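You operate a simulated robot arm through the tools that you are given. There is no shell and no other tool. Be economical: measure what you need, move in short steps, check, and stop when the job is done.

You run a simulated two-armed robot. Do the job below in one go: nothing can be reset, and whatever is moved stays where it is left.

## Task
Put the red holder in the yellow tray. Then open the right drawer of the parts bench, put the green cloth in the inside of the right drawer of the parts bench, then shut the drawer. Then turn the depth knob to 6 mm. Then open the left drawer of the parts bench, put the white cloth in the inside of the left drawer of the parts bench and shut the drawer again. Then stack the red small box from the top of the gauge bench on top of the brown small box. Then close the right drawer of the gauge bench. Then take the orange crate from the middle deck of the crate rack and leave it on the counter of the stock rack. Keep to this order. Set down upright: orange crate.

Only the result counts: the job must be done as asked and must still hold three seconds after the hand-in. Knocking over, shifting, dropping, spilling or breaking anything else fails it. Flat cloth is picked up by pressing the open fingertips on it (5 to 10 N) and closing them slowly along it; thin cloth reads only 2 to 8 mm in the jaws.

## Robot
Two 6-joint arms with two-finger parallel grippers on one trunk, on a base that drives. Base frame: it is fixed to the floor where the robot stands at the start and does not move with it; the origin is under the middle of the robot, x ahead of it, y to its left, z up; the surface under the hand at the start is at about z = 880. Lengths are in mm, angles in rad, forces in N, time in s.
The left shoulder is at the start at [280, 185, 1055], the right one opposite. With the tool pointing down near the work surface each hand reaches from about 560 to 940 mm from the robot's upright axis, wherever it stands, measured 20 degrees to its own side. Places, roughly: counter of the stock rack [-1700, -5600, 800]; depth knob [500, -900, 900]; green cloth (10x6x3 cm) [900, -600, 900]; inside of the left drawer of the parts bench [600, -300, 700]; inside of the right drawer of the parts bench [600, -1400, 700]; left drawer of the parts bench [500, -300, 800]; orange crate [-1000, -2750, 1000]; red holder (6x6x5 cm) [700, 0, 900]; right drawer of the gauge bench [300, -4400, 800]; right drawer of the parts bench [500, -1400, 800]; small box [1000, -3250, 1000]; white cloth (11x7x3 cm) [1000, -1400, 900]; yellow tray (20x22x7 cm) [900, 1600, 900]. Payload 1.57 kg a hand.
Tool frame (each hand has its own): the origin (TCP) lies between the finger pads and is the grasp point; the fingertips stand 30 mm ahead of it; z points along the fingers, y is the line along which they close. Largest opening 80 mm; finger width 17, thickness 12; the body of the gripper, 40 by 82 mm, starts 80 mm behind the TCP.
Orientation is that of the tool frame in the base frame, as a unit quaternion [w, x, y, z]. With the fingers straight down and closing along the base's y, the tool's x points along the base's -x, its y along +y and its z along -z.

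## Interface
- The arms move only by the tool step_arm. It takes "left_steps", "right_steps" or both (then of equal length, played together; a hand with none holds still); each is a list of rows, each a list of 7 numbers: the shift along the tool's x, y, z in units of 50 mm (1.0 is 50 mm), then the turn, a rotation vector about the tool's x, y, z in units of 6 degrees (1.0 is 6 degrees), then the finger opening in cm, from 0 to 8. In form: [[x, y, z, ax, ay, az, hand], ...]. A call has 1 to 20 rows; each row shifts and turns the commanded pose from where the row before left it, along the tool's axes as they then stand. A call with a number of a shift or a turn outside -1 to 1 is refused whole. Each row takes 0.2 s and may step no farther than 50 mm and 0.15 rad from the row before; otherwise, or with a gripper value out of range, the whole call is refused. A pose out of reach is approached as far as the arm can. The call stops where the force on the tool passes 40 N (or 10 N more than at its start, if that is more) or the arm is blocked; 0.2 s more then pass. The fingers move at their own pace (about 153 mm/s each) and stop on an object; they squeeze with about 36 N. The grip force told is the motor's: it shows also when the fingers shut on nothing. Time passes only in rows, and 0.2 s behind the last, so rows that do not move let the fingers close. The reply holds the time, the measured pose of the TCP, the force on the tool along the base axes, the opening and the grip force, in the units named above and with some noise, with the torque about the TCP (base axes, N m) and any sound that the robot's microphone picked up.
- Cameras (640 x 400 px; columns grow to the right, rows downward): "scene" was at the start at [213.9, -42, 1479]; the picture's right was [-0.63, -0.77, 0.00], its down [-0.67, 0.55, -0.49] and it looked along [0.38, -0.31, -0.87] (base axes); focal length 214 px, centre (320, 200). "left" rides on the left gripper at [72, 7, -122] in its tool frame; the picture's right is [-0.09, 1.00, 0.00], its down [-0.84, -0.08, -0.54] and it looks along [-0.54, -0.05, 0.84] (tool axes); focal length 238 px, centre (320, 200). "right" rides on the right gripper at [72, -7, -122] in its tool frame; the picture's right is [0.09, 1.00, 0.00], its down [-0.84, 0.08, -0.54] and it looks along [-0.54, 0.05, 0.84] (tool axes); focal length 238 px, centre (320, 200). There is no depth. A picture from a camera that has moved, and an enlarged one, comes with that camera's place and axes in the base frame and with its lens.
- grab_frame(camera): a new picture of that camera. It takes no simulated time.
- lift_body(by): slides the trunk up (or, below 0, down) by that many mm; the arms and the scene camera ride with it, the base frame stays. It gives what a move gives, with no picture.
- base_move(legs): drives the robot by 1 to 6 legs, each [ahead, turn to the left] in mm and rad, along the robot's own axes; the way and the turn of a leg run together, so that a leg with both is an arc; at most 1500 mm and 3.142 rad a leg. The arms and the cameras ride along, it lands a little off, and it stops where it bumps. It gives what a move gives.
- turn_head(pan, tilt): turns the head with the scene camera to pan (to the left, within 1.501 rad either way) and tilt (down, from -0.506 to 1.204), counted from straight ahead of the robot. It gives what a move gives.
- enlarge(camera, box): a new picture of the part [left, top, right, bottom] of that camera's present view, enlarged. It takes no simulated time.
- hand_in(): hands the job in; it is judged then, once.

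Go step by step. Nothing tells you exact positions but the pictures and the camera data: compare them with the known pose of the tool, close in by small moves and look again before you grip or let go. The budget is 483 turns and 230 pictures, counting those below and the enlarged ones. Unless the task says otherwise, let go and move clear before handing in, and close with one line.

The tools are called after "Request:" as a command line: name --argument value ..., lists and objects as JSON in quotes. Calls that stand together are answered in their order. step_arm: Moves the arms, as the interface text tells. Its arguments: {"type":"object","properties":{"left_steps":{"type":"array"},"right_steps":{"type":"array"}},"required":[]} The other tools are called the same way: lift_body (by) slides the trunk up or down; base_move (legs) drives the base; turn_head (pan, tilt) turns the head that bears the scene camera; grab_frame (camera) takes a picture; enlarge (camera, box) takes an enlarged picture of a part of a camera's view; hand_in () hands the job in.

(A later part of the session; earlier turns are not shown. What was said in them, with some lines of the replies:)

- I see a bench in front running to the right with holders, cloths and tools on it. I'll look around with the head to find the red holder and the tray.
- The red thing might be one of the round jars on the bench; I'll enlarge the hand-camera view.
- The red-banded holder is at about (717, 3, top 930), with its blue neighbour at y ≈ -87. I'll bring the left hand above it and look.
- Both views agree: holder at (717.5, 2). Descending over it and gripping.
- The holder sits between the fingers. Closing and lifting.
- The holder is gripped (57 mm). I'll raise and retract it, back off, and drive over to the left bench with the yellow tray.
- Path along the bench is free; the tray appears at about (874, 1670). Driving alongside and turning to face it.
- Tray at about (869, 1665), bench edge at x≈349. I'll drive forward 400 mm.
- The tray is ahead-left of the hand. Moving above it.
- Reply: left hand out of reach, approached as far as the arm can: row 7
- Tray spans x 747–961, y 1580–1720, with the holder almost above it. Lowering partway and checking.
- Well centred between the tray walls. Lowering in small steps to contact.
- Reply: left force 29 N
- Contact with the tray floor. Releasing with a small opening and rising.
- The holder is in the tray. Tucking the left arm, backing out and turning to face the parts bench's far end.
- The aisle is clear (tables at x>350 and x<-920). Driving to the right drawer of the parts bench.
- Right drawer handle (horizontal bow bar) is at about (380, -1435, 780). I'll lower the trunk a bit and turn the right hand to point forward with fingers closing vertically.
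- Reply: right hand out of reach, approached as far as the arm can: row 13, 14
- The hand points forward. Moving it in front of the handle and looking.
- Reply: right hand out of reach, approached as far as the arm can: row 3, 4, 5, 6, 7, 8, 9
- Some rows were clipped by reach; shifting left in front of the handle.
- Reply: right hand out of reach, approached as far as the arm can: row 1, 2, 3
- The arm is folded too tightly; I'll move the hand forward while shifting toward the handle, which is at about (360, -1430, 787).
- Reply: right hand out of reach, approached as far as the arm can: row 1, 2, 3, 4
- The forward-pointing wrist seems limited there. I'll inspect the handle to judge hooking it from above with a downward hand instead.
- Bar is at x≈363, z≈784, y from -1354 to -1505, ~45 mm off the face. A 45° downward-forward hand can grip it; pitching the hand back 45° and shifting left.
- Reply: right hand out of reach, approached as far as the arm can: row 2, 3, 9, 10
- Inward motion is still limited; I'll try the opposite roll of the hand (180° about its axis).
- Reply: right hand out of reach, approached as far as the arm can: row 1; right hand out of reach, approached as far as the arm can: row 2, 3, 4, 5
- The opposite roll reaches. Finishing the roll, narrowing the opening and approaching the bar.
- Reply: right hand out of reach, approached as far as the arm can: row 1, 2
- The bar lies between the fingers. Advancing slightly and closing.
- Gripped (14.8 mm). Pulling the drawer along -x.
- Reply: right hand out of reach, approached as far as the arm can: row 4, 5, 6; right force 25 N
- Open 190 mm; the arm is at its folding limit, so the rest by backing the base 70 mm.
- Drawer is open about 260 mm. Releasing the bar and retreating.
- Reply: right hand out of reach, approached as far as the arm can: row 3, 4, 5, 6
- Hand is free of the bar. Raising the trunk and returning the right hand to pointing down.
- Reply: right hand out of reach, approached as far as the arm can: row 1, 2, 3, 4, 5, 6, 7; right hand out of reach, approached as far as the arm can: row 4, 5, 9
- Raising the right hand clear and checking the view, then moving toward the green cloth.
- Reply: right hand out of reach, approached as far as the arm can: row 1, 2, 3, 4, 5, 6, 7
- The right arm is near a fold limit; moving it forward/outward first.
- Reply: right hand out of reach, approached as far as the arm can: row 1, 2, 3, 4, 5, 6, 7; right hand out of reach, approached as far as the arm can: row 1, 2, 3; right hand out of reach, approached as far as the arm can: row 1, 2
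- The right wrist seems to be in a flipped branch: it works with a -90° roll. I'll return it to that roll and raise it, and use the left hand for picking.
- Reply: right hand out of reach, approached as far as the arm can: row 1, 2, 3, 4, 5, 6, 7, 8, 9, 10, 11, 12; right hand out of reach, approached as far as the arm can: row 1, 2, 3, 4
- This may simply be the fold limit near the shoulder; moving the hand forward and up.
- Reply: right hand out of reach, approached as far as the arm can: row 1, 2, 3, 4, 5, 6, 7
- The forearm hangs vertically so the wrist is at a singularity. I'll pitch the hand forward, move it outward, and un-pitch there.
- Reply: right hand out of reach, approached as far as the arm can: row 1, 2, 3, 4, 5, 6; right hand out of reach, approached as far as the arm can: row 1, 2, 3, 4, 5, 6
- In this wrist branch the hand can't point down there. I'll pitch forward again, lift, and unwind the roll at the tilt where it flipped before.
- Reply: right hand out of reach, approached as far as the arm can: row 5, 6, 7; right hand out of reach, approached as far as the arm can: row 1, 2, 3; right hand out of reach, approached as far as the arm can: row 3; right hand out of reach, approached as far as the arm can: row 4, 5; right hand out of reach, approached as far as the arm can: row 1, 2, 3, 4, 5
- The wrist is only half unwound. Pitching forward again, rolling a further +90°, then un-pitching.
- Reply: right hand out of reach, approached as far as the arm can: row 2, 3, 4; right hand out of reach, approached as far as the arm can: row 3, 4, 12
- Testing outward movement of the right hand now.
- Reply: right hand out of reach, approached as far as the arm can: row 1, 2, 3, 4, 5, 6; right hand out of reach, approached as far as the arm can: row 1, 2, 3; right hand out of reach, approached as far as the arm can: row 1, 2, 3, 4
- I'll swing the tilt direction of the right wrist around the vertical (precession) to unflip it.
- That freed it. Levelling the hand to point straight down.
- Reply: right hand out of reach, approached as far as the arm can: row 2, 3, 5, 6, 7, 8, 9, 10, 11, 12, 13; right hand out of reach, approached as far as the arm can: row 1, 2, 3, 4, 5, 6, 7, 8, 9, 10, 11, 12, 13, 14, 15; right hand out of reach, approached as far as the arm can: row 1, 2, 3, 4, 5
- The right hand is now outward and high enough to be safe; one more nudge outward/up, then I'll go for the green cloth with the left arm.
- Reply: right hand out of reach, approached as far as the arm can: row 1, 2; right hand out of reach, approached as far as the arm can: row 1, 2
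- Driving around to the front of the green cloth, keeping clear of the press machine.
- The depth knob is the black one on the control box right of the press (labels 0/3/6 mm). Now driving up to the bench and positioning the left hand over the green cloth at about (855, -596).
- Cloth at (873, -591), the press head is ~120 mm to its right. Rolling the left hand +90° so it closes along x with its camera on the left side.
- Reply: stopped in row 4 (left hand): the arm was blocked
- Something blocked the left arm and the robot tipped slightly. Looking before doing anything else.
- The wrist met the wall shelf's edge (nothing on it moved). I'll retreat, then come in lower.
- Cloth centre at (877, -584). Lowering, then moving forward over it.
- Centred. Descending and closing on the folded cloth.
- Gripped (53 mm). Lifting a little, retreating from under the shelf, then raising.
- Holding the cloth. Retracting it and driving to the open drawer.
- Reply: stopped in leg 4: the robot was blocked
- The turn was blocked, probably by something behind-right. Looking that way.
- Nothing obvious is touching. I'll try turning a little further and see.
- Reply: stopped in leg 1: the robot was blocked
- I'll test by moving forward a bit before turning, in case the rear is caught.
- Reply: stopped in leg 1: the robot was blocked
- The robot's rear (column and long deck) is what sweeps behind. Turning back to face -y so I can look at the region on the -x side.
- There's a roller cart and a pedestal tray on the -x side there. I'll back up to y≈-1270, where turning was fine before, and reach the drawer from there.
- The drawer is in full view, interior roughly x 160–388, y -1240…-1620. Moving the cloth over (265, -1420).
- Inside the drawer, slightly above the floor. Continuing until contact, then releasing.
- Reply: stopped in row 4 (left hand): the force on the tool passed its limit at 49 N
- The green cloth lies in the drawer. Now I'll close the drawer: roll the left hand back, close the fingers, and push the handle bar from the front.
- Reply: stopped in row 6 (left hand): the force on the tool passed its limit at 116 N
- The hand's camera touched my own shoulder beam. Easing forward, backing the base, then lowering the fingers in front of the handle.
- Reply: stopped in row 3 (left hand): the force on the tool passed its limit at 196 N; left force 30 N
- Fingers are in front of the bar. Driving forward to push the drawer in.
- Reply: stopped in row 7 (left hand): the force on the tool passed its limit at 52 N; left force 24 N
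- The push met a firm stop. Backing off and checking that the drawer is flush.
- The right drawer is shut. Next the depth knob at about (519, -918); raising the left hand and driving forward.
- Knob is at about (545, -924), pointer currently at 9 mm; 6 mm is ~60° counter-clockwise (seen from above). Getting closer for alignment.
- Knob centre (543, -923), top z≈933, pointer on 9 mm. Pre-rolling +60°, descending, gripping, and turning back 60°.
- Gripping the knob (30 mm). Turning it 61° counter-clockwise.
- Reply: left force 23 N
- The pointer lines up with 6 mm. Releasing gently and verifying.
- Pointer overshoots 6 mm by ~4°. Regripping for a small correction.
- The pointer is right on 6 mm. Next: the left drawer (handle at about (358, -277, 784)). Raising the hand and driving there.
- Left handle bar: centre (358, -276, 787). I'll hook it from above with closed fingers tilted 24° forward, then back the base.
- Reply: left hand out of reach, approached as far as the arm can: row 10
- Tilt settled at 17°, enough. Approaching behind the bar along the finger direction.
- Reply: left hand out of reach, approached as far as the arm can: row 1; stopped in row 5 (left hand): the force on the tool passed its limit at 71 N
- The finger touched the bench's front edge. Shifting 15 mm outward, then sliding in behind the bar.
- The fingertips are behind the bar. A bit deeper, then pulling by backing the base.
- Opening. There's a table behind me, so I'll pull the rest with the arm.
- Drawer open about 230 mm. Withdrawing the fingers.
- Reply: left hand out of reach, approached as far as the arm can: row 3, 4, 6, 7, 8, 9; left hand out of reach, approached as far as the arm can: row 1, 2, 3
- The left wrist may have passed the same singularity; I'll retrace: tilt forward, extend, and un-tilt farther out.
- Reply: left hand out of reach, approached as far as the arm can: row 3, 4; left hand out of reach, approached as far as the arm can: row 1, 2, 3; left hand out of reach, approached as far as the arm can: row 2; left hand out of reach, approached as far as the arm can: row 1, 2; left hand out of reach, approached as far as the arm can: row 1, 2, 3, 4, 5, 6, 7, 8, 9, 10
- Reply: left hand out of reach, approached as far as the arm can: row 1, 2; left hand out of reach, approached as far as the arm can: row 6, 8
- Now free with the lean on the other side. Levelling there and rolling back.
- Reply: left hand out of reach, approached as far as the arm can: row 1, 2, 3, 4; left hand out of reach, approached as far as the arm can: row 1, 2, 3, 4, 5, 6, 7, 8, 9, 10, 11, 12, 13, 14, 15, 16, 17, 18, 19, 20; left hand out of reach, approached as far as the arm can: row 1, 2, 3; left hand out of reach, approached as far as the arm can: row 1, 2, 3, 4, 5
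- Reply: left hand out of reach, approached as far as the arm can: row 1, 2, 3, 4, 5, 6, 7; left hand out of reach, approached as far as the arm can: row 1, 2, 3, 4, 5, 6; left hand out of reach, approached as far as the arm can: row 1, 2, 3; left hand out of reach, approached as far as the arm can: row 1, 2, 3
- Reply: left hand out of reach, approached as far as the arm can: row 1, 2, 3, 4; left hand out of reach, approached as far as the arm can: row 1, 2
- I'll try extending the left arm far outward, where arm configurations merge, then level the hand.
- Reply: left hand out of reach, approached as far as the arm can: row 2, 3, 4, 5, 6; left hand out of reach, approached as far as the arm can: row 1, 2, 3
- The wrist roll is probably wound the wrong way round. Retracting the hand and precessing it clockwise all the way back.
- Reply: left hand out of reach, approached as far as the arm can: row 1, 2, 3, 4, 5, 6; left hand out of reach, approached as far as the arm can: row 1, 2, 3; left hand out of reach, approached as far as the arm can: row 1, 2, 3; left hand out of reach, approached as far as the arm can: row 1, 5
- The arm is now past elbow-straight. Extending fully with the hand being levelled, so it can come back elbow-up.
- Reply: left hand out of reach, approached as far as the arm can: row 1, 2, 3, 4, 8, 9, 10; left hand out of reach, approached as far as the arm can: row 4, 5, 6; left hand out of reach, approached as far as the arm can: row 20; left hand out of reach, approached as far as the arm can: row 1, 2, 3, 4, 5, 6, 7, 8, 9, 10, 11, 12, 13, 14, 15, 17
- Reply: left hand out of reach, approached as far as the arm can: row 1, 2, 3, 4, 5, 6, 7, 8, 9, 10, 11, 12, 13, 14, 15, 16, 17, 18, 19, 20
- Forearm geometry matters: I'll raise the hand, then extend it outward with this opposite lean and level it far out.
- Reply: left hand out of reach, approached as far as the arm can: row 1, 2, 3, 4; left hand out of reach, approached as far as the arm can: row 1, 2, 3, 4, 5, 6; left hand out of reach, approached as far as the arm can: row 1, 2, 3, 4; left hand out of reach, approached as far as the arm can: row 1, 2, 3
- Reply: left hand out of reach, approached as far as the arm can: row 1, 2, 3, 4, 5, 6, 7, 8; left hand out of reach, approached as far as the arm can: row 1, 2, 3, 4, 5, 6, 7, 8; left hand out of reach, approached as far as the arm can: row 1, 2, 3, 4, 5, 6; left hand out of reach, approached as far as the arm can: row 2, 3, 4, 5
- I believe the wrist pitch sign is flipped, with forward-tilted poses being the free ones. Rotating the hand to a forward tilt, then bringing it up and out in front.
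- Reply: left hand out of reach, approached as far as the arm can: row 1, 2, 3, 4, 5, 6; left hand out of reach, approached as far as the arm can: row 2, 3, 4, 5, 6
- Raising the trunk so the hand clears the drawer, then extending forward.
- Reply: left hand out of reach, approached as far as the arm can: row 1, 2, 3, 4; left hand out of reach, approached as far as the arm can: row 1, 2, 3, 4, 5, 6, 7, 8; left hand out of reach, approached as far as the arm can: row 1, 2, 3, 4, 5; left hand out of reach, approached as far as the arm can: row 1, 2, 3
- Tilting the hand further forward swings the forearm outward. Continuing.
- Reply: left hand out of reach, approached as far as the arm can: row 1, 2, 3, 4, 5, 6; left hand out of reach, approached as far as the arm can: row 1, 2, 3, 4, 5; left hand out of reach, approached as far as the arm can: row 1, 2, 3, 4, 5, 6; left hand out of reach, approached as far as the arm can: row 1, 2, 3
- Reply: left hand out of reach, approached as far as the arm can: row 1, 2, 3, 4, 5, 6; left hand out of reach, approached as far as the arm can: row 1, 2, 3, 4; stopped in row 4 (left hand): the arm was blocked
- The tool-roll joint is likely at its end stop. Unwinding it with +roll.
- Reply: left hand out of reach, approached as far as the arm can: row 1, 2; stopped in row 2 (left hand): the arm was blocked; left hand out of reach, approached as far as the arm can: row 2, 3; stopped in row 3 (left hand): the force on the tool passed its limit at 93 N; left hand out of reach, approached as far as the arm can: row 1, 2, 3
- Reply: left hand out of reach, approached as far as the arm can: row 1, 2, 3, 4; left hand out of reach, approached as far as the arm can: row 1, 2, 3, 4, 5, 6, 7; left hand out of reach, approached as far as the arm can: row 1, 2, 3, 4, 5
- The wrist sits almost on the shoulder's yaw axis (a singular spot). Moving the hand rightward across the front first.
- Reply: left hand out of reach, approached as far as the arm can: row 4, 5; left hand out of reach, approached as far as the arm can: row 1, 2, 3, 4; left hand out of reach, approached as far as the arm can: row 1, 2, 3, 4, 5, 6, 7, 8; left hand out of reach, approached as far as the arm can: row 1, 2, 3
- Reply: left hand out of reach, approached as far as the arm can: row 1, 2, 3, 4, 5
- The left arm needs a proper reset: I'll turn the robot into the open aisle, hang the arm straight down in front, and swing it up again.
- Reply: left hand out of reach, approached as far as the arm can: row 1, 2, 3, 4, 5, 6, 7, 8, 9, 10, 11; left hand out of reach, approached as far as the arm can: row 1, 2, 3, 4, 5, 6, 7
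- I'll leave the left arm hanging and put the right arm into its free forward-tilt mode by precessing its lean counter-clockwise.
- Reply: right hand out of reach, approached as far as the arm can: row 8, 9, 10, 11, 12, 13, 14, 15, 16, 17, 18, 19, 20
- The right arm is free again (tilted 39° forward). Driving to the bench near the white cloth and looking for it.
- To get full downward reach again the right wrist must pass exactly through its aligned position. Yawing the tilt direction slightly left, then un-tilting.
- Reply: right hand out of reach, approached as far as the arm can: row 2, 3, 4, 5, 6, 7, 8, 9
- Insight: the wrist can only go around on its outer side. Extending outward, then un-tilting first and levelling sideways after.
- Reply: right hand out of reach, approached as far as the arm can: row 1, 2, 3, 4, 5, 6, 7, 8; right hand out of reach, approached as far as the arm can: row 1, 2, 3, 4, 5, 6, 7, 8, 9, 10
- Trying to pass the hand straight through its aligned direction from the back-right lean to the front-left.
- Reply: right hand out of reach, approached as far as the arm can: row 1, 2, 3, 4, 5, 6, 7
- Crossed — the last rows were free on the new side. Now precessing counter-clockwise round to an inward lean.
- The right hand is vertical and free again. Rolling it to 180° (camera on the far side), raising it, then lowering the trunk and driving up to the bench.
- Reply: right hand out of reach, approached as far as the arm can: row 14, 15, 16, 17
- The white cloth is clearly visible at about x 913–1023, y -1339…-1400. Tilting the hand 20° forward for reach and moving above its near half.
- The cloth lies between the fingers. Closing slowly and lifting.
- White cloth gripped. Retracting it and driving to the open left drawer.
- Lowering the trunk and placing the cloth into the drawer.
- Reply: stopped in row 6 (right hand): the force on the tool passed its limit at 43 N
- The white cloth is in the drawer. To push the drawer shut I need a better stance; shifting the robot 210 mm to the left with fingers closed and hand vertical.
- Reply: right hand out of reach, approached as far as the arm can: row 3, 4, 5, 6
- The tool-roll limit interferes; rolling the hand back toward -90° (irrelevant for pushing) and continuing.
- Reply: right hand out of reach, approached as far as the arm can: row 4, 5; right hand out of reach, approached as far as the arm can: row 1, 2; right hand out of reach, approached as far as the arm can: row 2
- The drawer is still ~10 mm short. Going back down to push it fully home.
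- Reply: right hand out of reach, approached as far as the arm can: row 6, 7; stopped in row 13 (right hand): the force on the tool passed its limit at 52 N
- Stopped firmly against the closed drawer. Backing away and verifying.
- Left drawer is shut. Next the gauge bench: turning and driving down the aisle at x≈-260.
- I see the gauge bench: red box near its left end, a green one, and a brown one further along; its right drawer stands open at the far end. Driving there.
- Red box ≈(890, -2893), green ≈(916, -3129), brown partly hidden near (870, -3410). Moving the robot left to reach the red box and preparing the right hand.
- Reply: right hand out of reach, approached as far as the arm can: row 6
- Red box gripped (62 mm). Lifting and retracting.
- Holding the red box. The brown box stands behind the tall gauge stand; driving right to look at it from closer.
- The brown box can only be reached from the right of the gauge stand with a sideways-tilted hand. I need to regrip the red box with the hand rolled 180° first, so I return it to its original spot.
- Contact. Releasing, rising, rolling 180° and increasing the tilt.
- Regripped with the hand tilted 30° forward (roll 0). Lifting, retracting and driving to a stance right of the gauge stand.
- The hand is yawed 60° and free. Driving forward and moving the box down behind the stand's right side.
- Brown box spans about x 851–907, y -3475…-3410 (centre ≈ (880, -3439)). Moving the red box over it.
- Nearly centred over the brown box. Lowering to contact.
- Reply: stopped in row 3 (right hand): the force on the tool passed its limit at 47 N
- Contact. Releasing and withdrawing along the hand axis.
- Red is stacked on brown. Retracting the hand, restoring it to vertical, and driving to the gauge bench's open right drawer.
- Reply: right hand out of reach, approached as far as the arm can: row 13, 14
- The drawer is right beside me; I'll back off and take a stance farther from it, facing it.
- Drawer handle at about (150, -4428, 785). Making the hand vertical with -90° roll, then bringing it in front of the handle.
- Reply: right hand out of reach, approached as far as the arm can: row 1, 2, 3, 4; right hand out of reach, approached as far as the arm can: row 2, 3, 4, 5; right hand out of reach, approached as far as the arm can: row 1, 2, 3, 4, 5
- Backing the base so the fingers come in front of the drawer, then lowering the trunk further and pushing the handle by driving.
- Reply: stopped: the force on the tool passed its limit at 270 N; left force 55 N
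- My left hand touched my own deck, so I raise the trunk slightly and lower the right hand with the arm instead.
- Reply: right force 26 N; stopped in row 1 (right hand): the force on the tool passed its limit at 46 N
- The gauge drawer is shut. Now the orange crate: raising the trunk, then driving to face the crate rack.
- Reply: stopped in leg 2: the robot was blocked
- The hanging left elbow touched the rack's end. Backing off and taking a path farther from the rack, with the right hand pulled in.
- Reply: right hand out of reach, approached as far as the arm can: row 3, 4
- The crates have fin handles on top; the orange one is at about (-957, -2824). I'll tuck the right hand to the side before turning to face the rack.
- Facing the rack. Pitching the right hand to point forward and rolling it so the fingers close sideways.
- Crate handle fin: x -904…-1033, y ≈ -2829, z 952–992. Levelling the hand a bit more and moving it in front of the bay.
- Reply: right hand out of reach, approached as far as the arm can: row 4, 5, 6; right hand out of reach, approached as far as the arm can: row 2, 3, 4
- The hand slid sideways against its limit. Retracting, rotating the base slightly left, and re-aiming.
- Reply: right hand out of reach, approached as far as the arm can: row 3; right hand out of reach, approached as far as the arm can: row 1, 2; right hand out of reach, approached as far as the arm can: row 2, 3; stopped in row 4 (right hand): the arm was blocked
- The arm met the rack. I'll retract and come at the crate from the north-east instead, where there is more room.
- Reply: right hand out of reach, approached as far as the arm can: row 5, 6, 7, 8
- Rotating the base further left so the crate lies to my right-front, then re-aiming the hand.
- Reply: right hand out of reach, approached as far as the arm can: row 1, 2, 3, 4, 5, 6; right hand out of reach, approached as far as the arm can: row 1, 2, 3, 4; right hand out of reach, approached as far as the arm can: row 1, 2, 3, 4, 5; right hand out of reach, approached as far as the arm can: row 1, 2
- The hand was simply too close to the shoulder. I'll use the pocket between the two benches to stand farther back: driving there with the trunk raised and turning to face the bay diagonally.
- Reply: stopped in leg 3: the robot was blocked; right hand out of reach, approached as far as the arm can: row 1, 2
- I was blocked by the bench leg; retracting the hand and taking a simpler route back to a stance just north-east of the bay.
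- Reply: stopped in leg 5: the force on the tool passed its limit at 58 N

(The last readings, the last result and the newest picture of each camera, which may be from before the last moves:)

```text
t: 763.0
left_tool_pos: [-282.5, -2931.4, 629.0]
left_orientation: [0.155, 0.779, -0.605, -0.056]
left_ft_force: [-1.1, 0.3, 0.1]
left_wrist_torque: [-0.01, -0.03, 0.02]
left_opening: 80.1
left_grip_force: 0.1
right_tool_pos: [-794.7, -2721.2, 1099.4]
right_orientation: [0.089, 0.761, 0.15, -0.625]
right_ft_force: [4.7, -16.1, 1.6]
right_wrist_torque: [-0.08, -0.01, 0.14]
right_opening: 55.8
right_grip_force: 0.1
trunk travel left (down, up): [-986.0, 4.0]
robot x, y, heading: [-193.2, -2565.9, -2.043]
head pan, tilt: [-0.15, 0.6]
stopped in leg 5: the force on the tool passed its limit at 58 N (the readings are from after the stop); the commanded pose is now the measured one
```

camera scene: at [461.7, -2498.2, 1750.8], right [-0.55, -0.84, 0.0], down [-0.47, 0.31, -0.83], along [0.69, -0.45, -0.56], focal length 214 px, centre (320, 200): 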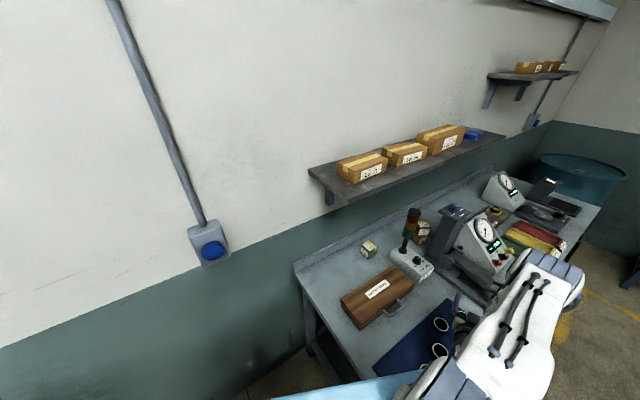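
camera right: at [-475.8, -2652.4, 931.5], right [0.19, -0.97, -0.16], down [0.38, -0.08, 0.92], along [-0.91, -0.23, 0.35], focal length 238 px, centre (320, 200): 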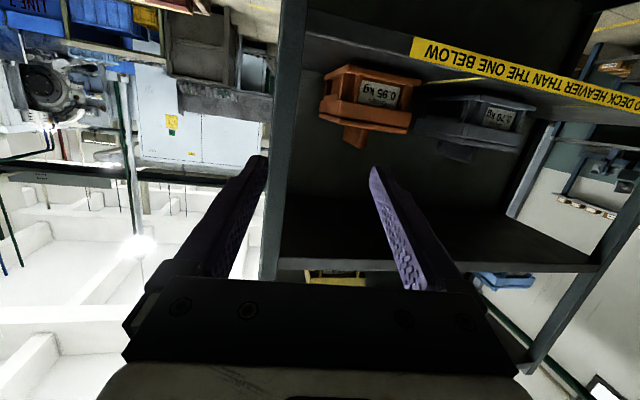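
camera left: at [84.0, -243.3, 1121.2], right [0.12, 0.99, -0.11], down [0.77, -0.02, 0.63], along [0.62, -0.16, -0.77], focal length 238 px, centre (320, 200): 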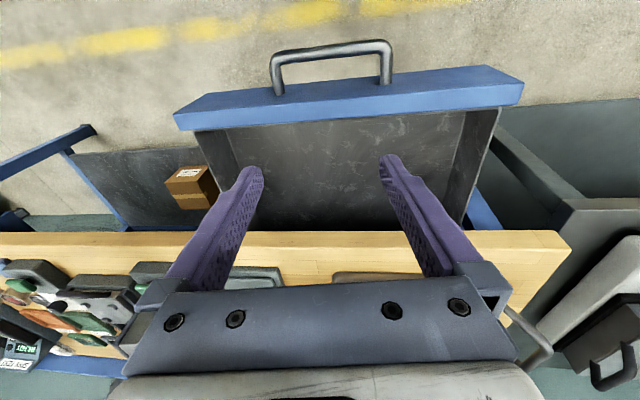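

The fingers touched the rack post (no displacement seen). Turning the other way round (counter-clockwise) to reach the same heading clear of the post.

Request:
base_move --legs '[[0, 1.94], [0, 1.94], [0, 1.95]]'

Request:
turn_head --pan -0.2 --tilt 0.7

Request:
grab_frame --camera "scene"

```text
t: 777.5
left_tool_pos: [-424.5, -2863.8, 628.6]
left_orientation: [-0.14, -0.636, 0.754, 0.086]
left_ft_force: [0.2, -0.6, 0.4]
left_wrist_torque: [-0.01, 0.01, -0.02]
left_opening: 80.0
left_grip_force: 0.0
right_tool_pos: [-804.3, -2459.1, 1100.5]
right_orientation: [-0.047, 0.776, -0.013, -0.629]
right_ft_force: [-0.2, -0.2, -0.5]
right_wrist_torque: [-0.04, 0.02, 0.02]
right_opening: 70.1
right_grip_force: 0.1
trunk travel left (down, up): [-986.0, 4.0]
robot x, y, heading: [-195.6, -2567.0, -2.466]
head pan, tilt: [-0.15, 0.6]
```

```text
t: 778.1
left_tool_pos: [-424.4, -2863.7, 630.3]
left_orientation: [-0.141, -0.636, 0.754, 0.085]
left_ft_force: [0.3, -0.4, 0.0]
left_wrist_torque: [-0.03, 0.02, 0.0]
left_opening: 80.0
left_grip_force: 0.0
right_tool_pos: [-804.0, -2458.4, 1098.6]
right_orientation: [-0.047, 0.775, -0.013, -0.63]
right_ft_force: [0.0, -0.9, -0.2]
right_wrist_torque: [-0.02, -0.01, 0.0]
right_opening: 70.3
right_grip_force: 0.0
trunk travel left (down, up): [-986.0, 4.0]
robot x, y, heading: [-196.2, -2568.3, -2.467]
head pan, tilt: [-0.201, 0.7]
```

```text
40 pictures are left
camera scene: at [-391.2, -2705.0, 1742.3], right [-0.46, 0.89, 0.0], down [0.57, 0.29, -0.77], along [-0.68, -0.35, -0.64], focal length 214 px, centre (320, 200)
```

scene: 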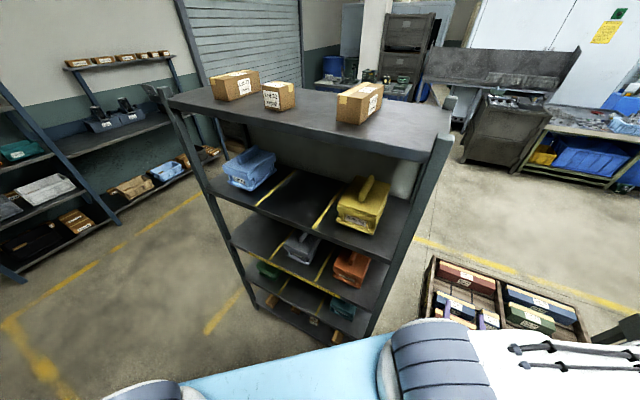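

Now reversing into the pocket along this heading so that the extended hand can be driven straight into the bay.

Request:
base_move --legs '[[-470, 0]]'

Request:
step_arm --right_steps '[[0, 0, 0.9, 0, 0, 0, 7], [0.1, 0.3, 0.9, 0, 0, 0, 7], [0.14, 0.9, 0.2, 0, 0, 0, 7], [0.14, 0.9, 0.2, 0, 0, 0, 7], [0.14, 0.9, 0.2, 0, 0, 0, 7], [0.14, 0.9, 0.1, 0, 0, 0, 7], [0.14, 0.9, 0, 0, 0, 0, 7], [0.14, 0.9, 0, 0, 0, 0, 7], [0, 0, 0, -0.95, -0.06, -0.2, 7], [0, 0, 0, -0.95, -0.06, -0.2, 7], [0, 0, 0, -0.95, -0.06, -0.2, 7], [0, 0, 0, -0.95, -0.06, -0.2, 7], [0, 0, 0, -0.95, -0.06, -0.2, 7]]'

```text
t: 780.9
left_tool_pos: [-60.1, -2571.7, 629.0]
left_orientation: [-0.14, -0.638, 0.753, 0.086]
left_ft_force: [0.0, -0.8, -0.5]
left_wrist_torque: [-0.01, -0.01, 0.04]
left_opening: 79.8
left_grip_force: 0.1
right_tool_pos: [-441.0, -2169.1, 1099.4]
right_orientation: [-0.045, 0.775, -0.011, -0.63]
right_ft_force: [-0.5, 0.5, 0.4]
right_wrist_torque: [0.0, -0.01, -0.04]
right_opening: 69.9
right_grip_force: 0.0
trunk travel left (down, up): [-986.0, 4.0]
robot x, y, heading: [170.2, -2270.8, -2.458]
head pan, tilt: [-0.201, 0.7]
```

```text
t: 783.7
left_tool_pos: [-58.2, -2572.3, 630.4]
left_orientation: [-0.14, -0.637, 0.753, 0.086]
left_ft_force: [1.0, 0.4, 0.4]
left_wrist_torque: [-0.01, 0.01, 0.0]
left_opening: 79.9
left_grip_force: 0.1
right_tool_pos: [-584.6, -2439.2, 1010.8]
right_orientation: [0.114, 0.752, 0.186, -0.622]
right_ft_force: [-1.2, 0.0, 0.8]
right_wrist_torque: [0.02, 0.0, -0.03]
right_opening: 70.2
right_grip_force: 0.1
right hand out of reach, approached as far as the arm can: row 4
trunk travel left (down, up): [-986.0, 4.0]
robot x, y, heading: [170.0, -2271.4, -2.466]
head pan, tilt: [-0.201, 0.7]
```

Request:
step_arm --right_steps '[[0, 0.77, -0.15, 0, 0, 0, 7], [0, 0.77, -0.15, 0, 0, 0, 7], [0, 0.8, -0.1, 0, 0, 0, 7], [0, 0, 0, 0, 0, 0, 7]]'

```text
t: 784.7
left_tool_pos: [-58.8, -2571.5, 629.8]
left_orientation: [-0.14, -0.637, 0.753, 0.086]
left_ft_force: [0.3, -0.1, -0.1]
left_wrist_torque: [0.04, -0.01, -0.03]
left_opening: 80.0
left_grip_force: 0.1
right_tool_pos: [-518.3, -2534.9, 1010.4]
right_orientation: [0.114, 0.752, 0.185, -0.623]
right_ft_force: [0.2, -1.1, 0.2]
right_wrist_torque: [0.0, -0.01, -0.01]
right_opening: 69.9
right_grip_force: 0.0
trunk travel left (down, up): [-986.0, 4.0]
robot x, y, heading: [169.0, -2268.6, -2.459]
head pan, tilt: [-0.201, 0.7]
```

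Request:
base_move --legs '[[320, 0]]'

Request:
grab_frame --camera "right"

```text
t: 786.8
left_tool_pos: [-300.0, -2770.1, 629.7]
left_orientation: [-0.14, -0.639, 0.752, 0.085]
left_ft_force: [0.1, -0.8, -0.4]
left_wrist_torque: [-0.02, 0.0, 0.0]
left_opening: 80.0
left_grip_force: 0.2
right_tool_pos: [-759.8, -2736.7, 1011.0]
right_orientation: [0.116, 0.751, 0.187, -0.622]
right_ft_force: [0.8, -0.5, -0.5]
right_wrist_torque: [0.01, -0.03, -0.02]
right_opening: 70.0
right_grip_force: 0.0
trunk travel left (down, up): [-986.0, 4.0]
robot x, y, heading: [-70.0, -2469.7, -2.454]
head pan, tilt: [-0.201, 0.7]
```

```text
39 pictures are left
camera right: at [-642.5, -2671.8, 964.4], right [0.44, -0.89, -0.15], down [0.39, 0.04, 0.92], along [-0.81, -0.46, 0.36], focal length 238 px, centre (320, 200)
```

right: 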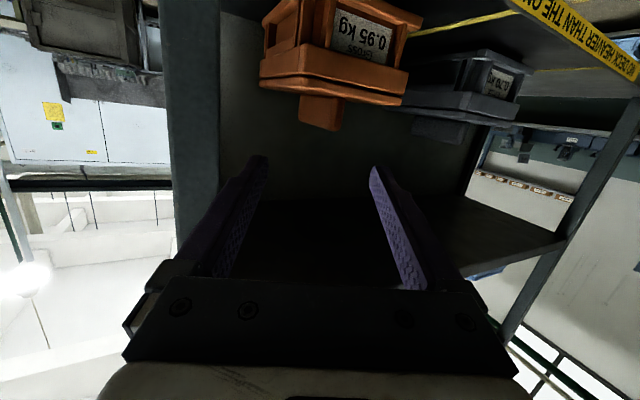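

The fin is straight ahead. Extending the arm into the bay with a slight yaw correction.

Request:
step_arm --right_steps '[[-0.02, 0, 0.7, 0, 0, 0, 8], [-0.02, 0, 0.7, 0.6, 0.04, 0.12, 8], [-0.02, 0, 0.7, 0.6, 0.04, 0.12, 8], [-0.02, 0, 0.6, 0.6, 0.04, 0.12, 8], [0, 0, 0, 0, 0, 0, 8]]'

Request:
grab_frame --camera "right"

```text
t: 788.0
left_tool_pos: [-301.7, -2771.0, 630.3]
left_orientation: [-0.141, -0.639, 0.751, 0.085]
left_ft_force: [-0.6, 0.8, 0.1]
left_wrist_torque: [0.01, 0.0, 0.01]
left_opening: 80.0
left_grip_force: 0.0
right_tool_pos: [-885.7, -2785.4, 986.1]
right_orientation: [0.054, 0.767, 0.113, -0.63]
right_ft_force: [0.4, 0.2, -0.2]
right_wrist_torque: [0.01, -0.01, -0.01]
right_opening: 80.0
right_grip_force: 0.1
trunk travel left (down, up): [-986.0, 4.0]
robot x, y, heading: [-75.1, -2469.1, -2.453]
head pan, tilt: [-0.201, 0.7]
```

```text
38 pictures are left
camera right: at [-756.9, -2744.3, 940.5], right [0.26, -0.95, -0.15], down [0.38, -0.04, 0.92], along [-0.89, -0.3, 0.36], focal length 238 px, centre (320, 200)
```

right: 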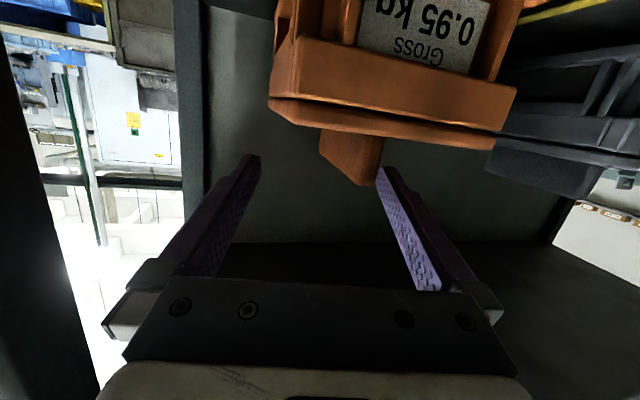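

Request:
step_arm --right_steps '[[0, 0, -0.6, 0, 0, 0, 8], [0, 0.55, 0, 0, 0, 0, 8], [0, 0, 0.6, 0.5, 0.03, 0.1, 8], [0, 0, 0, 0, 0, 0, 8]]'

Request:
grab_frame --camera "right"

```text
t: 789.0
left_tool_pos: [-300.4, -2770.2, 629.6]
left_orientation: [-0.141, -0.639, 0.751, 0.085]
left_ft_force: [-0.2, 0.7, -0.1]
left_wrist_torque: [0.0, 0.01, 0.02]
left_opening: 80.2
left_grip_force: 0.0
right_tool_pos: [-877.1, -2811.7, 984.3]
right_orientation: [0.038, 0.769, 0.093, -0.631]
right_ft_force: [0.2, -1.1, 0.1]
right_wrist_torque: [0.01, 0.02, 0.0]
right_opening: 79.9
right_grip_force: 0.0
trunk travel left (down, up): [-986.0, 4.0]
robot x, y, heading: [-71.7, -2469.2, -2.458]
head pan, tilt: [-0.201, 0.7]
```

```text
37 pictures are left
camera right: at [-746.6, -2779.6, 939.5], right [0.21, -0.97, -0.15], down [0.38, -0.06, 0.92], along [-0.9, -0.25, 0.36], focal length 238 px, centre (320, 200)
```

right: 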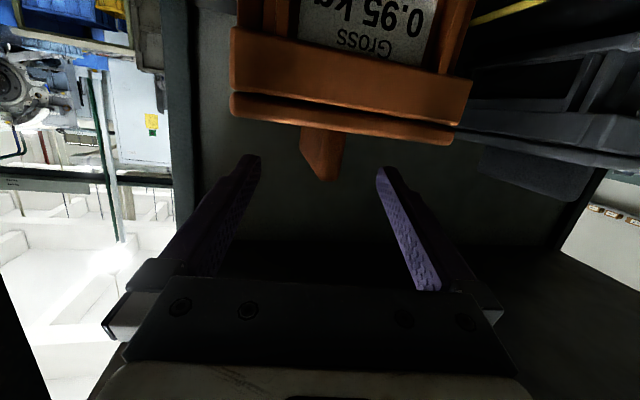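

Fin centred between the fingers. Advancing and closing.

Request:
step_arm --right_steps '[[-0.05, 0, 0.55, 0, 0, 0, 8], [-0.05, 0, 0.5, 0, 0, 0, 8], [-0.05, 0, 0.5, 0, 0, 0, 8], [0, 0, 0, 0, 0, 0, 8]]'

Request:
grab_frame --camera "right"

```text
t: 790.0
left_tool_pos: [-300.4, -2771.6, 630.4]
left_orientation: [-0.141, -0.639, 0.751, 0.085]
left_ft_force: [-0.3, -0.5, 0.4]
left_wrist_torque: [-0.01, 0.03, 0.02]
left_opening: 80.0
left_grip_force: 0.1
right_tool_pos: [-953.5, -2827.1, 977.3]
right_orientation: [0.038, 0.768, 0.093, -0.632]
right_ft_force: [0.0, 0.2, 0.4]
right_wrist_torque: [0.0, 0.05, 0.0]
right_opening: 80.1
right_grip_force: 0.1
trunk travel left (down, up): [-986.0, 4.0]
robot x, y, heading: [-70.4, -2467.6, -2.453]
head pan, tilt: [-0.201, 0.7]
```

```text
36 pictures are left
camera right: at [-824.0, -2794.3, 931.6], right [0.21, -0.97, -0.15], down [0.38, -0.06, 0.92], along [-0.9, -0.25, 0.36], focal length 238 px, centre (320, 200)
```

right: 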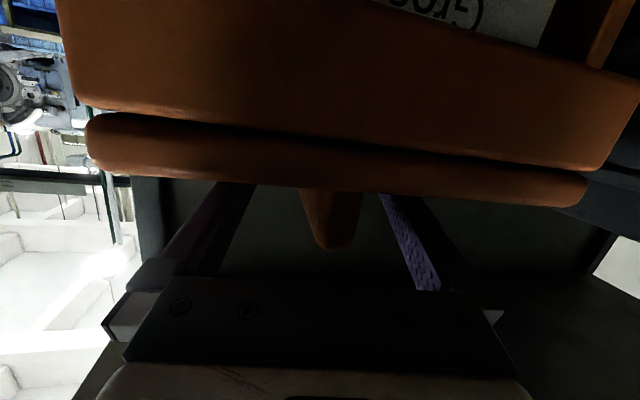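

Request:
step_arm --right_steps '[[0, 0, 0, 0, 0, 0, 5], [0, 0, 0, 0, 0, 0, 3], [0, 0, 0, 0, 0, 0, 1], [0, 0, 0, 0, 0, 0, 0], [0, 0, 0, 0, 0, 0, 0]]'

```text
t: 791.2
left_tool_pos: [-300.9, -2769.7, 630.8]
left_orientation: [-0.141, -0.639, 0.752, 0.085]
left_ft_force: [-0.2, 0.7, 0.9]
left_wrist_torque: [-0.03, -0.02, 0.01]
left_opening: 79.7
left_grip_force: 0.1
right_tool_pos: [-955.0, -2829.1, 977.3]
right_orientation: [0.038, 0.769, 0.093, -0.632]
right_ft_force: [-0.8, 0.4, 1.1]
right_wrist_torque: [-0.53, -0.18, -0.09]
right_opening: 19.1
right_grip_force: 33.2
trunk travel left (down, up): [-986.0, 4.0]
robot x, y, heading: [-72.4, -2468.1, -2.455]
head pan, tilt: [-0.201, 0.7]
```

Gripped (19 mm). Lifting slightly.

Request:
step_arm --right_steps '[[-0.25, 0, -0.05, 0, 0, 0, 0], [-0.3, 0, -0.06, 0, 0, 0, 0], [0, 0, 0, 0, 0, 0, 0]]'

Request:
grab_frame --camera "scene"

```text
t: 792.0
left_tool_pos: [-301.2, -2770.4, 630.6]
left_orientation: [-0.14, -0.639, 0.752, 0.085]
left_ft_force: [0.1, 0.4, -0.3]
left_wrist_torque: [-0.01, -0.01, 0.03]
left_opening: 80.2
left_grip_force: 0.0
right_tool_pos: [-951.4, -2829.1, 1003.8]
right_orientation: [0.037, 0.77, 0.094, -0.63]
right_ft_force: [-0.7, 1.1, -9.4]
right_wrist_torque: [-0.01, -0.06, -0.05]
right_opening: 17.9
right_grip_force: 32.7
trunk travel left (down, up): [-986.0, 4.0]
robot x, y, heading: [-76.1, -2471.1, -2.452]
head pan, tilt: [-0.201, 0.7]
```

```text
35 pictures are left
camera scene: at [-269.1, -2611.6, 1742.1], right [-0.47, 0.88, 0.0], down [0.57, 0.3, -0.76], along [-0.68, -0.36, -0.64], focal length 214 px, centre (320, 200)
```

scene: 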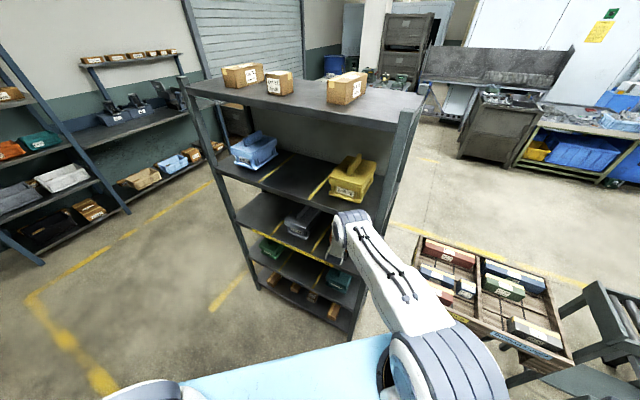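

Crate is lifted (9.4 N). Pulling it straight out of the bay with the arm.

Request:
step_arm --right_steps '[[0.1, 0.03, -0.6, 0, 0, 0, 0], [0.13, 0.03, -0.8, 0, 0, 0, 0], [0.13, 0.03, -0.8, 0, 0, 0, 0], [0.13, 0.03, -0.8, 0, 0, 0, 0], [0.13, 0.03, -0.8, 0, 0, 0, 0], [0.13, 0.03, -0.8, 0, 0, 0, 0], [0, 0, 0, 0, 0, 0, 0]]'

Request:
grab_frame --camera "scene"

```text
t: 793.6
left_tool_pos: [-300.0, -2769.9, 630.8]
left_orientation: [-0.139, -0.64, 0.751, 0.085]
left_ft_force: [0.3, 0.2, -0.4]
left_wrist_torque: [-0.01, 0.01, 0.01]
left_opening: 79.9
left_grip_force: 0.0
right_tool_pos: [-720.7, -2794.1, 1013.2]
right_orientation: [0.037, 0.769, 0.093, -0.631]
right_ft_force: [1.0, -0.2, -10.1]
right_wrist_torque: [-0.05, -0.1, -0.05]
right_opening: 17.9
right_grip_force: 32.9
trunk travel left (down, up): [-986.0, 4.0]
robot x, y, heading: [-72.8, -2472.9, -2.455]
head pan, tilt: [-0.201, 0.7]
```

```text
34 pictures are left
camera scene: at [-268.6, -2611.7, 1742.2], right [-0.47, 0.88, 0.0], down [0.57, 0.3, -0.76], along [-0.68, -0.36, -0.64], focal length 214 px, centre (320, 200)
```

scene: 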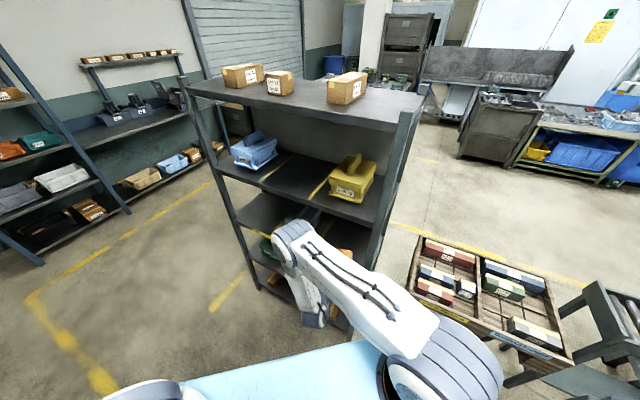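

Crate is almost out; pulling a bit more, then rotating and driving south along the aisle.

Request:
step_arm --right_steps '[[0.13, 0.03, -0.7, 0, 0, 0, 0], [0.1, 0.03, -0.5, 0, 0, 0, 0]]'

Request:
base_move --legs '[[-60, 0], [0, 0.68], [760, 0], [0, 0.21]]'

Request:
turn_head --pan -0.5 --tilt 0.45

Request:
grab_frame --camera "scene"

```text
t: 794.2
left_tool_pos: [-299.4, -2771.3, 630.0]
left_orientation: [-0.14, -0.64, 0.751, 0.086]
left_ft_force: [0.1, -1.1, -0.1]
left_wrist_torque: [0.0, -0.03, -0.01]
left_opening: 80.1
left_grip_force: 0.1
right_tool_pos: [-661.7, -2784.5, 1014.0]
right_orientation: [0.037, 0.769, 0.092, -0.631]
right_ft_force: [0.4, -0.4, -10.1]
right_wrist_torque: [-0.02, -0.09, -0.02]
right_opening: 17.8
right_grip_force: 32.6
trunk travel left (down, up): [-986.0, 4.0]
robot x, y, heading: [-71.1, -2470.7, -2.459]
head pan, tilt: [-0.201, 0.7]
```

```text
t: 801.5
left_tool_pos: [-101.2, -3539.4, 629.7]
left_orientation: [0.164, 0.898, -0.408, -0.017]
left_ft_force: [1.3, 0.3, 0.8]
left_wrist_torque: [-0.01, 0.01, 0.0]
left_opening: 79.9
left_grip_force: 0.1
right_tool_pos: [-319.1, -3826.1, 1014.4]
right_orientation: [0.304, 0.656, 0.413, -0.554]
right_ft_force: [-0.2, -0.5, -9.1]
right_wrist_torque: [0.04, -0.09, -0.03]
right_opening: 18.0
right_grip_force: 32.6
trunk travel left (down, up): [-986.0, 4.0]
robot x, y, heading: [-189.8, -3169.8, -1.574]
head pan, tilt: [-0.201, 0.7]
```

```text
t: 802.3
left_tool_pos: [-100.8, -3539.8, 630.5]
left_orientation: [0.164, 0.898, -0.409, -0.017]
left_ft_force: [-0.8, 0.3, 0.1]
left_wrist_torque: [0.01, -0.02, -0.01]
left_opening: 80.3
left_grip_force: 0.0
right_tool_pos: [-319.8, -3825.1, 1014.7]
right_orientation: [0.303, 0.656, 0.412, -0.555]
right_ft_force: [-0.7, -0.5, -9.3]
right_wrist_torque: [0.11, -0.06, 0.0]
right_opening: 17.8
right_grip_force: 32.8
trunk travel left (down, up): [-986.0, 4.0]
robot x, y, heading: [-186.1, -3169.4, -1.574]
head pan, tilt: [-0.499, 0.45]
```

```text
33 pictures are left
camera scene: at [-228.9, -3413.1, 1764.3], right [-0.88, 0.48, 0.0], down [0.21, 0.38, -0.9], along [-0.43, -0.79, -0.44], focal length 214 px, centre (320, 200)
```

scene: 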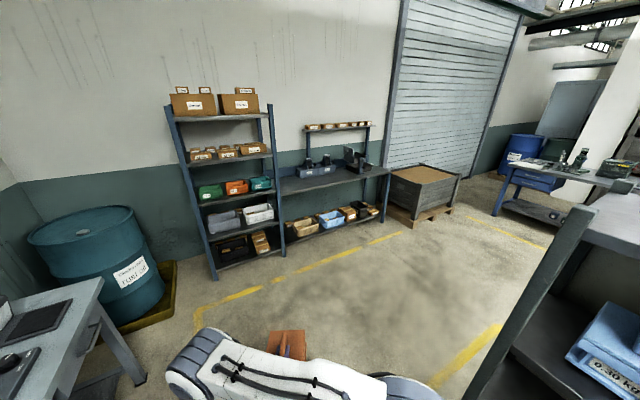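

Request:
enlarge --camera "scene" --box '[260, 110, 420, 230]'

```text
3.33 times, centred on (340, 170) of scene
camera zoom: at [-228.9, -3413.1, 1764.3], right [-0.88, 0.48, 0.0], down [0.21, 0.38, -0.9], along [-0.43, -0.79, -0.44], focal length 715 px, centre (253, 300)
```

zoom: 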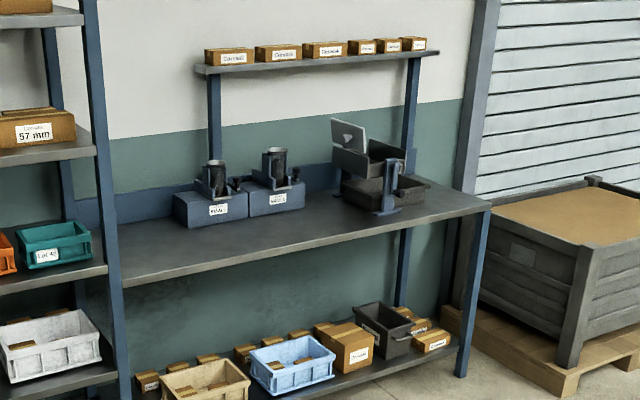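

The stock rack's counter is visible (front edge y≈-5450, free area around x≈-1350). Driving toward it.

Request:
base_move --legs '[[300, 0], [0, -0.685], [800, 0], [790, 0], [0, 0.685]]'

Request:
turn_head --pan -0.15 --tilt 0.6

Request:
grab_frame --camera "scene"

```text
t: 815.7
left_tool_pos: [-1092.4, -5077.0, 629.6]
left_orientation: [0.164, 0.901, -0.4, -0.016]
left_ft_force: [-0.2, 0.4, 1.1]
left_wrist_torque: [0.01, -0.03, 0.01]
left_opening: 80.2
left_grip_force: 0.0
right_tool_pos: [-1307.0, -5366.6, 1013.4]
right_orientation: [0.308, 0.652, 0.418, -0.552]
right_ft_force: [0.1, -0.2, -9.7]
right_wrist_torque: [0.07, -0.08, 0.03]
right_opening: 18.0
right_grip_force: 32.4
trunk travel left (down, up): [-986.0, 4.0]
robot x, y, heading: [-1184.7, -4711.7, -1.56]
head pan, tilt: [-0.499, 0.45]
```

```text
t: 816.5
left_tool_pos: [-1092.8, -5076.4, 630.3]
left_orientation: [0.163, 0.902, -0.4, -0.016]
left_ft_force: [-0.4, -0.2, -0.5]
left_wrist_torque: [-0.03, 0.02, 0.03]
left_opening: 79.9
left_grip_force: 0.1
right_tool_pos: [-1306.9, -5366.5, 1013.3]
right_orientation: [0.308, 0.652, 0.417, -0.553]
right_ft_force: [-0.8, 0.3, -8.8]
right_wrist_torque: [0.07, -0.1, 0.01]
right_opening: 17.7
right_grip_force: 33.0
trunk travel left (down, up): [-986.0, 4.0]
robot x, y, heading: [-1185.7, -4712.5, -1.557]
head pan, tilt: [-0.15, 0.6]
```

```text
31 pictures are left
camera scene: at [-1192.0, -4958.6, 1750.8], right [-0.99, 0.14, 0.0], down [0.08, 0.56, -0.83], along [-0.11, -0.82, -0.56], focal length 214 px, centre (320, 200)
```

scene: 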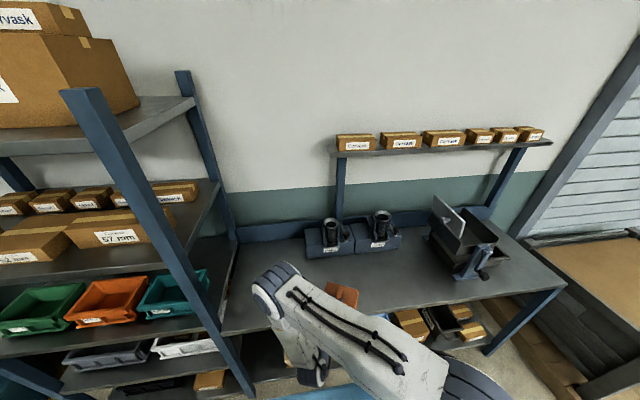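

Driving forward so the crate is over the free counter area.

Request:
base_move --legs '[[210, 0]]'

Request:
lift_body --by -70

Request:
grab_frame --camera "scene"

Request:
grab_frame --camera "right"

```text
t: 818.2
left_tool_pos: [-1091.9, -5288.2, 630.2]
left_orientation: [0.163, 0.901, -0.403, -0.016]
left_ft_force: [1.0, -0.9, 0.3]
left_wrist_torque: [-0.02, 0.02, 0.01]
left_opening: 80.0
left_grip_force: 0.1
right_tool_pos: [-1307.7, -5579.1, 1014.8]
right_orientation: [0.306, 0.654, 0.416, -0.553]
right_ft_force: [-0.1, 0.3, -10.1]
right_wrist_torque: [0.08, -0.1, -0.01]
right_opening: 17.9
right_grip_force: 31.8
trunk travel left (down, up): [-986.0, 4.0]
robot x, y, heading: [-1184.5, -4923.3, -1.558]
head pan, tilt: [-0.15, 0.6]
```

```text
t: 819.1
left_tool_pos: [-1091.6, -5289.2, 567.1]
left_orientation: [0.163, 0.901, -0.402, -0.015]
left_ft_force: [0.2, -0.1, 0.6]
left_wrist_torque: [-0.02, 0.06, 0.03]
left_opening: 79.8
left_grip_force: 0.1
right_tool_pos: [-1307.0, -5580.5, 957.3]
right_orientation: [0.313, 0.649, 0.41, -0.559]
right_ft_force: [-0.1, 0.6, 6.4]
right_wrist_torque: [-1.31, 0.13, -0.33]
right_opening: 18.9
right_grip_force: 33.3
trunk travel left (down, up): [-923.0, 67.0]
robot x, y, heading: [-1178.2, -4922.2, -1.565]
head pan, tilt: [-0.15, 0.6]
stopped: the force on the tool passed its limit at 64 N (the readings are from after the stop); the commanded pose is now the measured one
```

```text
30 pictures are left
camera scene: at [-1190.7, -5169.7, 1687.3], right [-0.99, 0.14, 0.0], down [0.08, 0.56, -0.83], along [-0.12, -0.82, -0.56], focal length 214 px, centre (320, 200)
```

scene: 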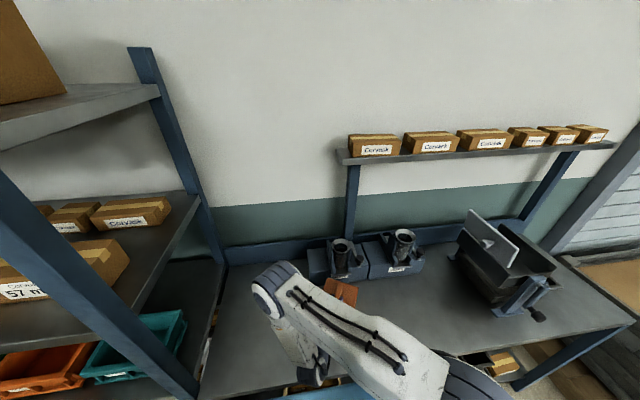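

```text
29 pictures are left
camera right: at [-1251.8, -5459.4, 908.5], right [0.88, -0.45, -0.14], down [0.29, 0.28, 0.92], along [-0.37, -0.85, 0.38], focal length 238 px, centre (320, 200)
```

right: 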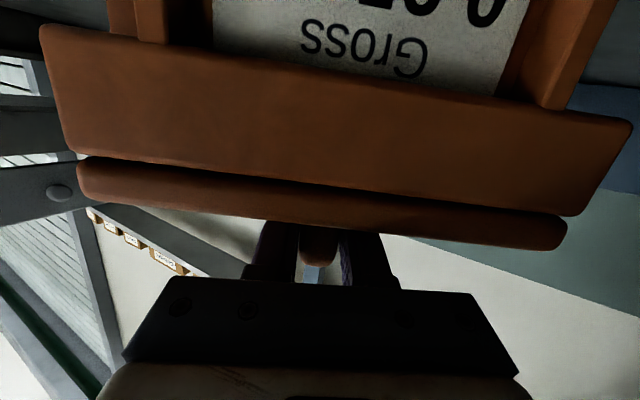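

Contact with the counter. Releasing the handle and backing out along the hand axis.

Request:
step_arm --right_steps '[[0, 0, 0, 0, 0, 0, 1.9], [0, 0, 0, 0, 0, 0, 3], [0, 0, 0, 0, 0, 0, 5], [0, 0, 0, 0, 0, 0, 7], [0, 0, 0, 0, 0, 0, 7]]'

Request:
enlarge --camera "scene" --box '[230, 240, 420, 390]'

```text
t: 820.3
left_tool_pos: [-1092.1, -5288.8, 567.4]
left_orientation: [0.163, 0.901, -0.402, -0.016]
left_ft_force: [0.7, 0.2, 0.2]
left_wrist_torque: [0.02, 0.01, 0.01]
left_opening: 80.1
left_grip_force: 0.1
right_tool_pos: [-1307.5, -5580.1, 956.3]
right_orientation: [0.309, 0.651, 0.41, -0.559]
right_ft_force: [-0.2, 0.5, 0.7]
right_wrist_torque: [-0.01, -0.01, -0.03]
right_opening: 69.8
right_grip_force: 0.2
trunk travel left (down, up): [-923.0, 67.0]
robot x, y, heading: [-1183.2, -4923.1, -1.562]
head pan, tilt: [-0.15, 0.6]
```

```text
2.67 times, centred on (325, 315) of scene
camera zoom: at [-1190.4, -5170.5, 1687.7], right [-0.99, 0.14, 0.0], down [0.08, 0.56, -0.83], along [-0.12, -0.82, -0.56], focal length 572 px, centre (307, -107)
```

zoom: 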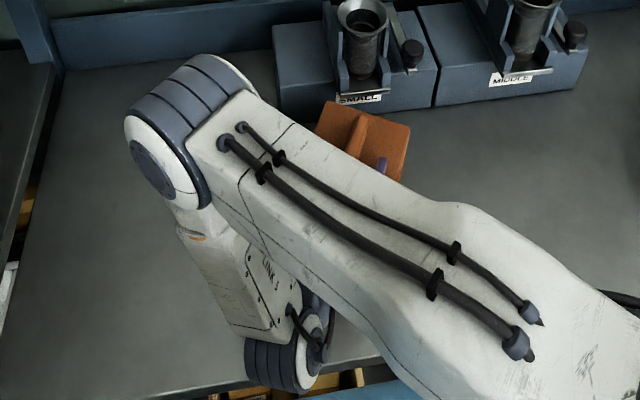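

The crate stands on the counter. Raising the trunk so the fingers clear the handle, then backing off.

Request:
lift_body --by 65

Request:
base_move --legs '[[-300, 0]]'

Request:
grab_frame --camera "scene"

```text
t: 821.3
left_tool_pos: [-1091.6, -5289.0, 631.6]
left_orientation: [0.164, 0.9, -0.403, -0.016]
left_ft_force: [0.1, 0.2, 0.0]
left_wrist_torque: [0.03, 0.0, -0.01]
left_opening: 80.1
left_grip_force: 0.1
right_tool_pos: [-1306.5, -5579.9, 1020.2]
right_orientation: [0.31, 0.65, 0.411, -0.559]
right_ft_force: [-1.2, 0.2, -1.8]
right_wrist_torque: [0.0, 0.02, -0.03]
right_opening: 69.9
right_grip_force: 0.0
trunk travel left (down, up): [-988.0, 2.0]
robot x, y, heading: [-1180.7, -4922.7, -1.56]
head pan, tilt: [-0.15, 0.6]
```

```text
t: 823.4
left_tool_pos: [-1095.5, -4990.1, 631.2]
left_orientation: [0.163, 0.9, -0.404, -0.017]
left_ft_force: [-0.2, 0.5, -0.5]
left_wrist_torque: [0.01, -0.01, -0.01]
left_opening: 80.0
left_grip_force: 0.1
right_tool_pos: [-1312.7, -5282.8, 1020.7]
right_orientation: [0.309, 0.651, 0.411, -0.558]
right_ft_force: [0.5, -0.3, -0.4]
right_wrist_torque: [-0.02, -0.01, -0.03]
right_opening: 70.2
right_grip_force: 0.1
trunk travel left (down, up): [-988.0, 2.0]
robot x, y, heading: [-1185.7, -4623.1, -1.565]
head pan, tilt: [-0.15, 0.6]
```

```text
27 pictures are left
camera scene: at [-1193.6, -4872.1, 1752.6], right [-0.99, 0.14, 0.0], down [0.08, 0.56, -0.82], along [-0.12, -0.82, -0.57], focal length 214 px, centre (320, 200)
```

scene: 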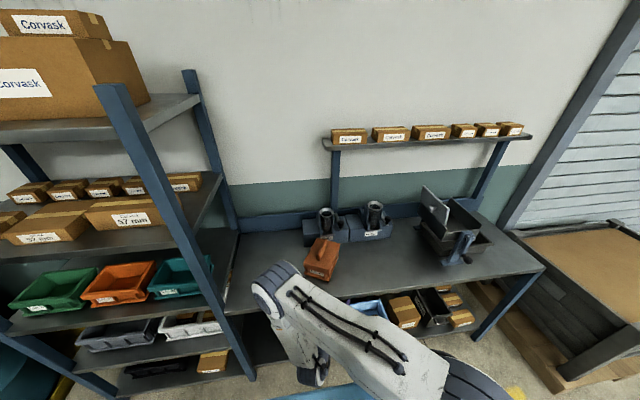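

The orange crate stands upright on the stock rack's counter and my hand is clear; every step has been done in order, so I'm handing in.

Request:
hand_in

```text
The job is handed in.
```

I did every step in the order you asked and handed the job in.
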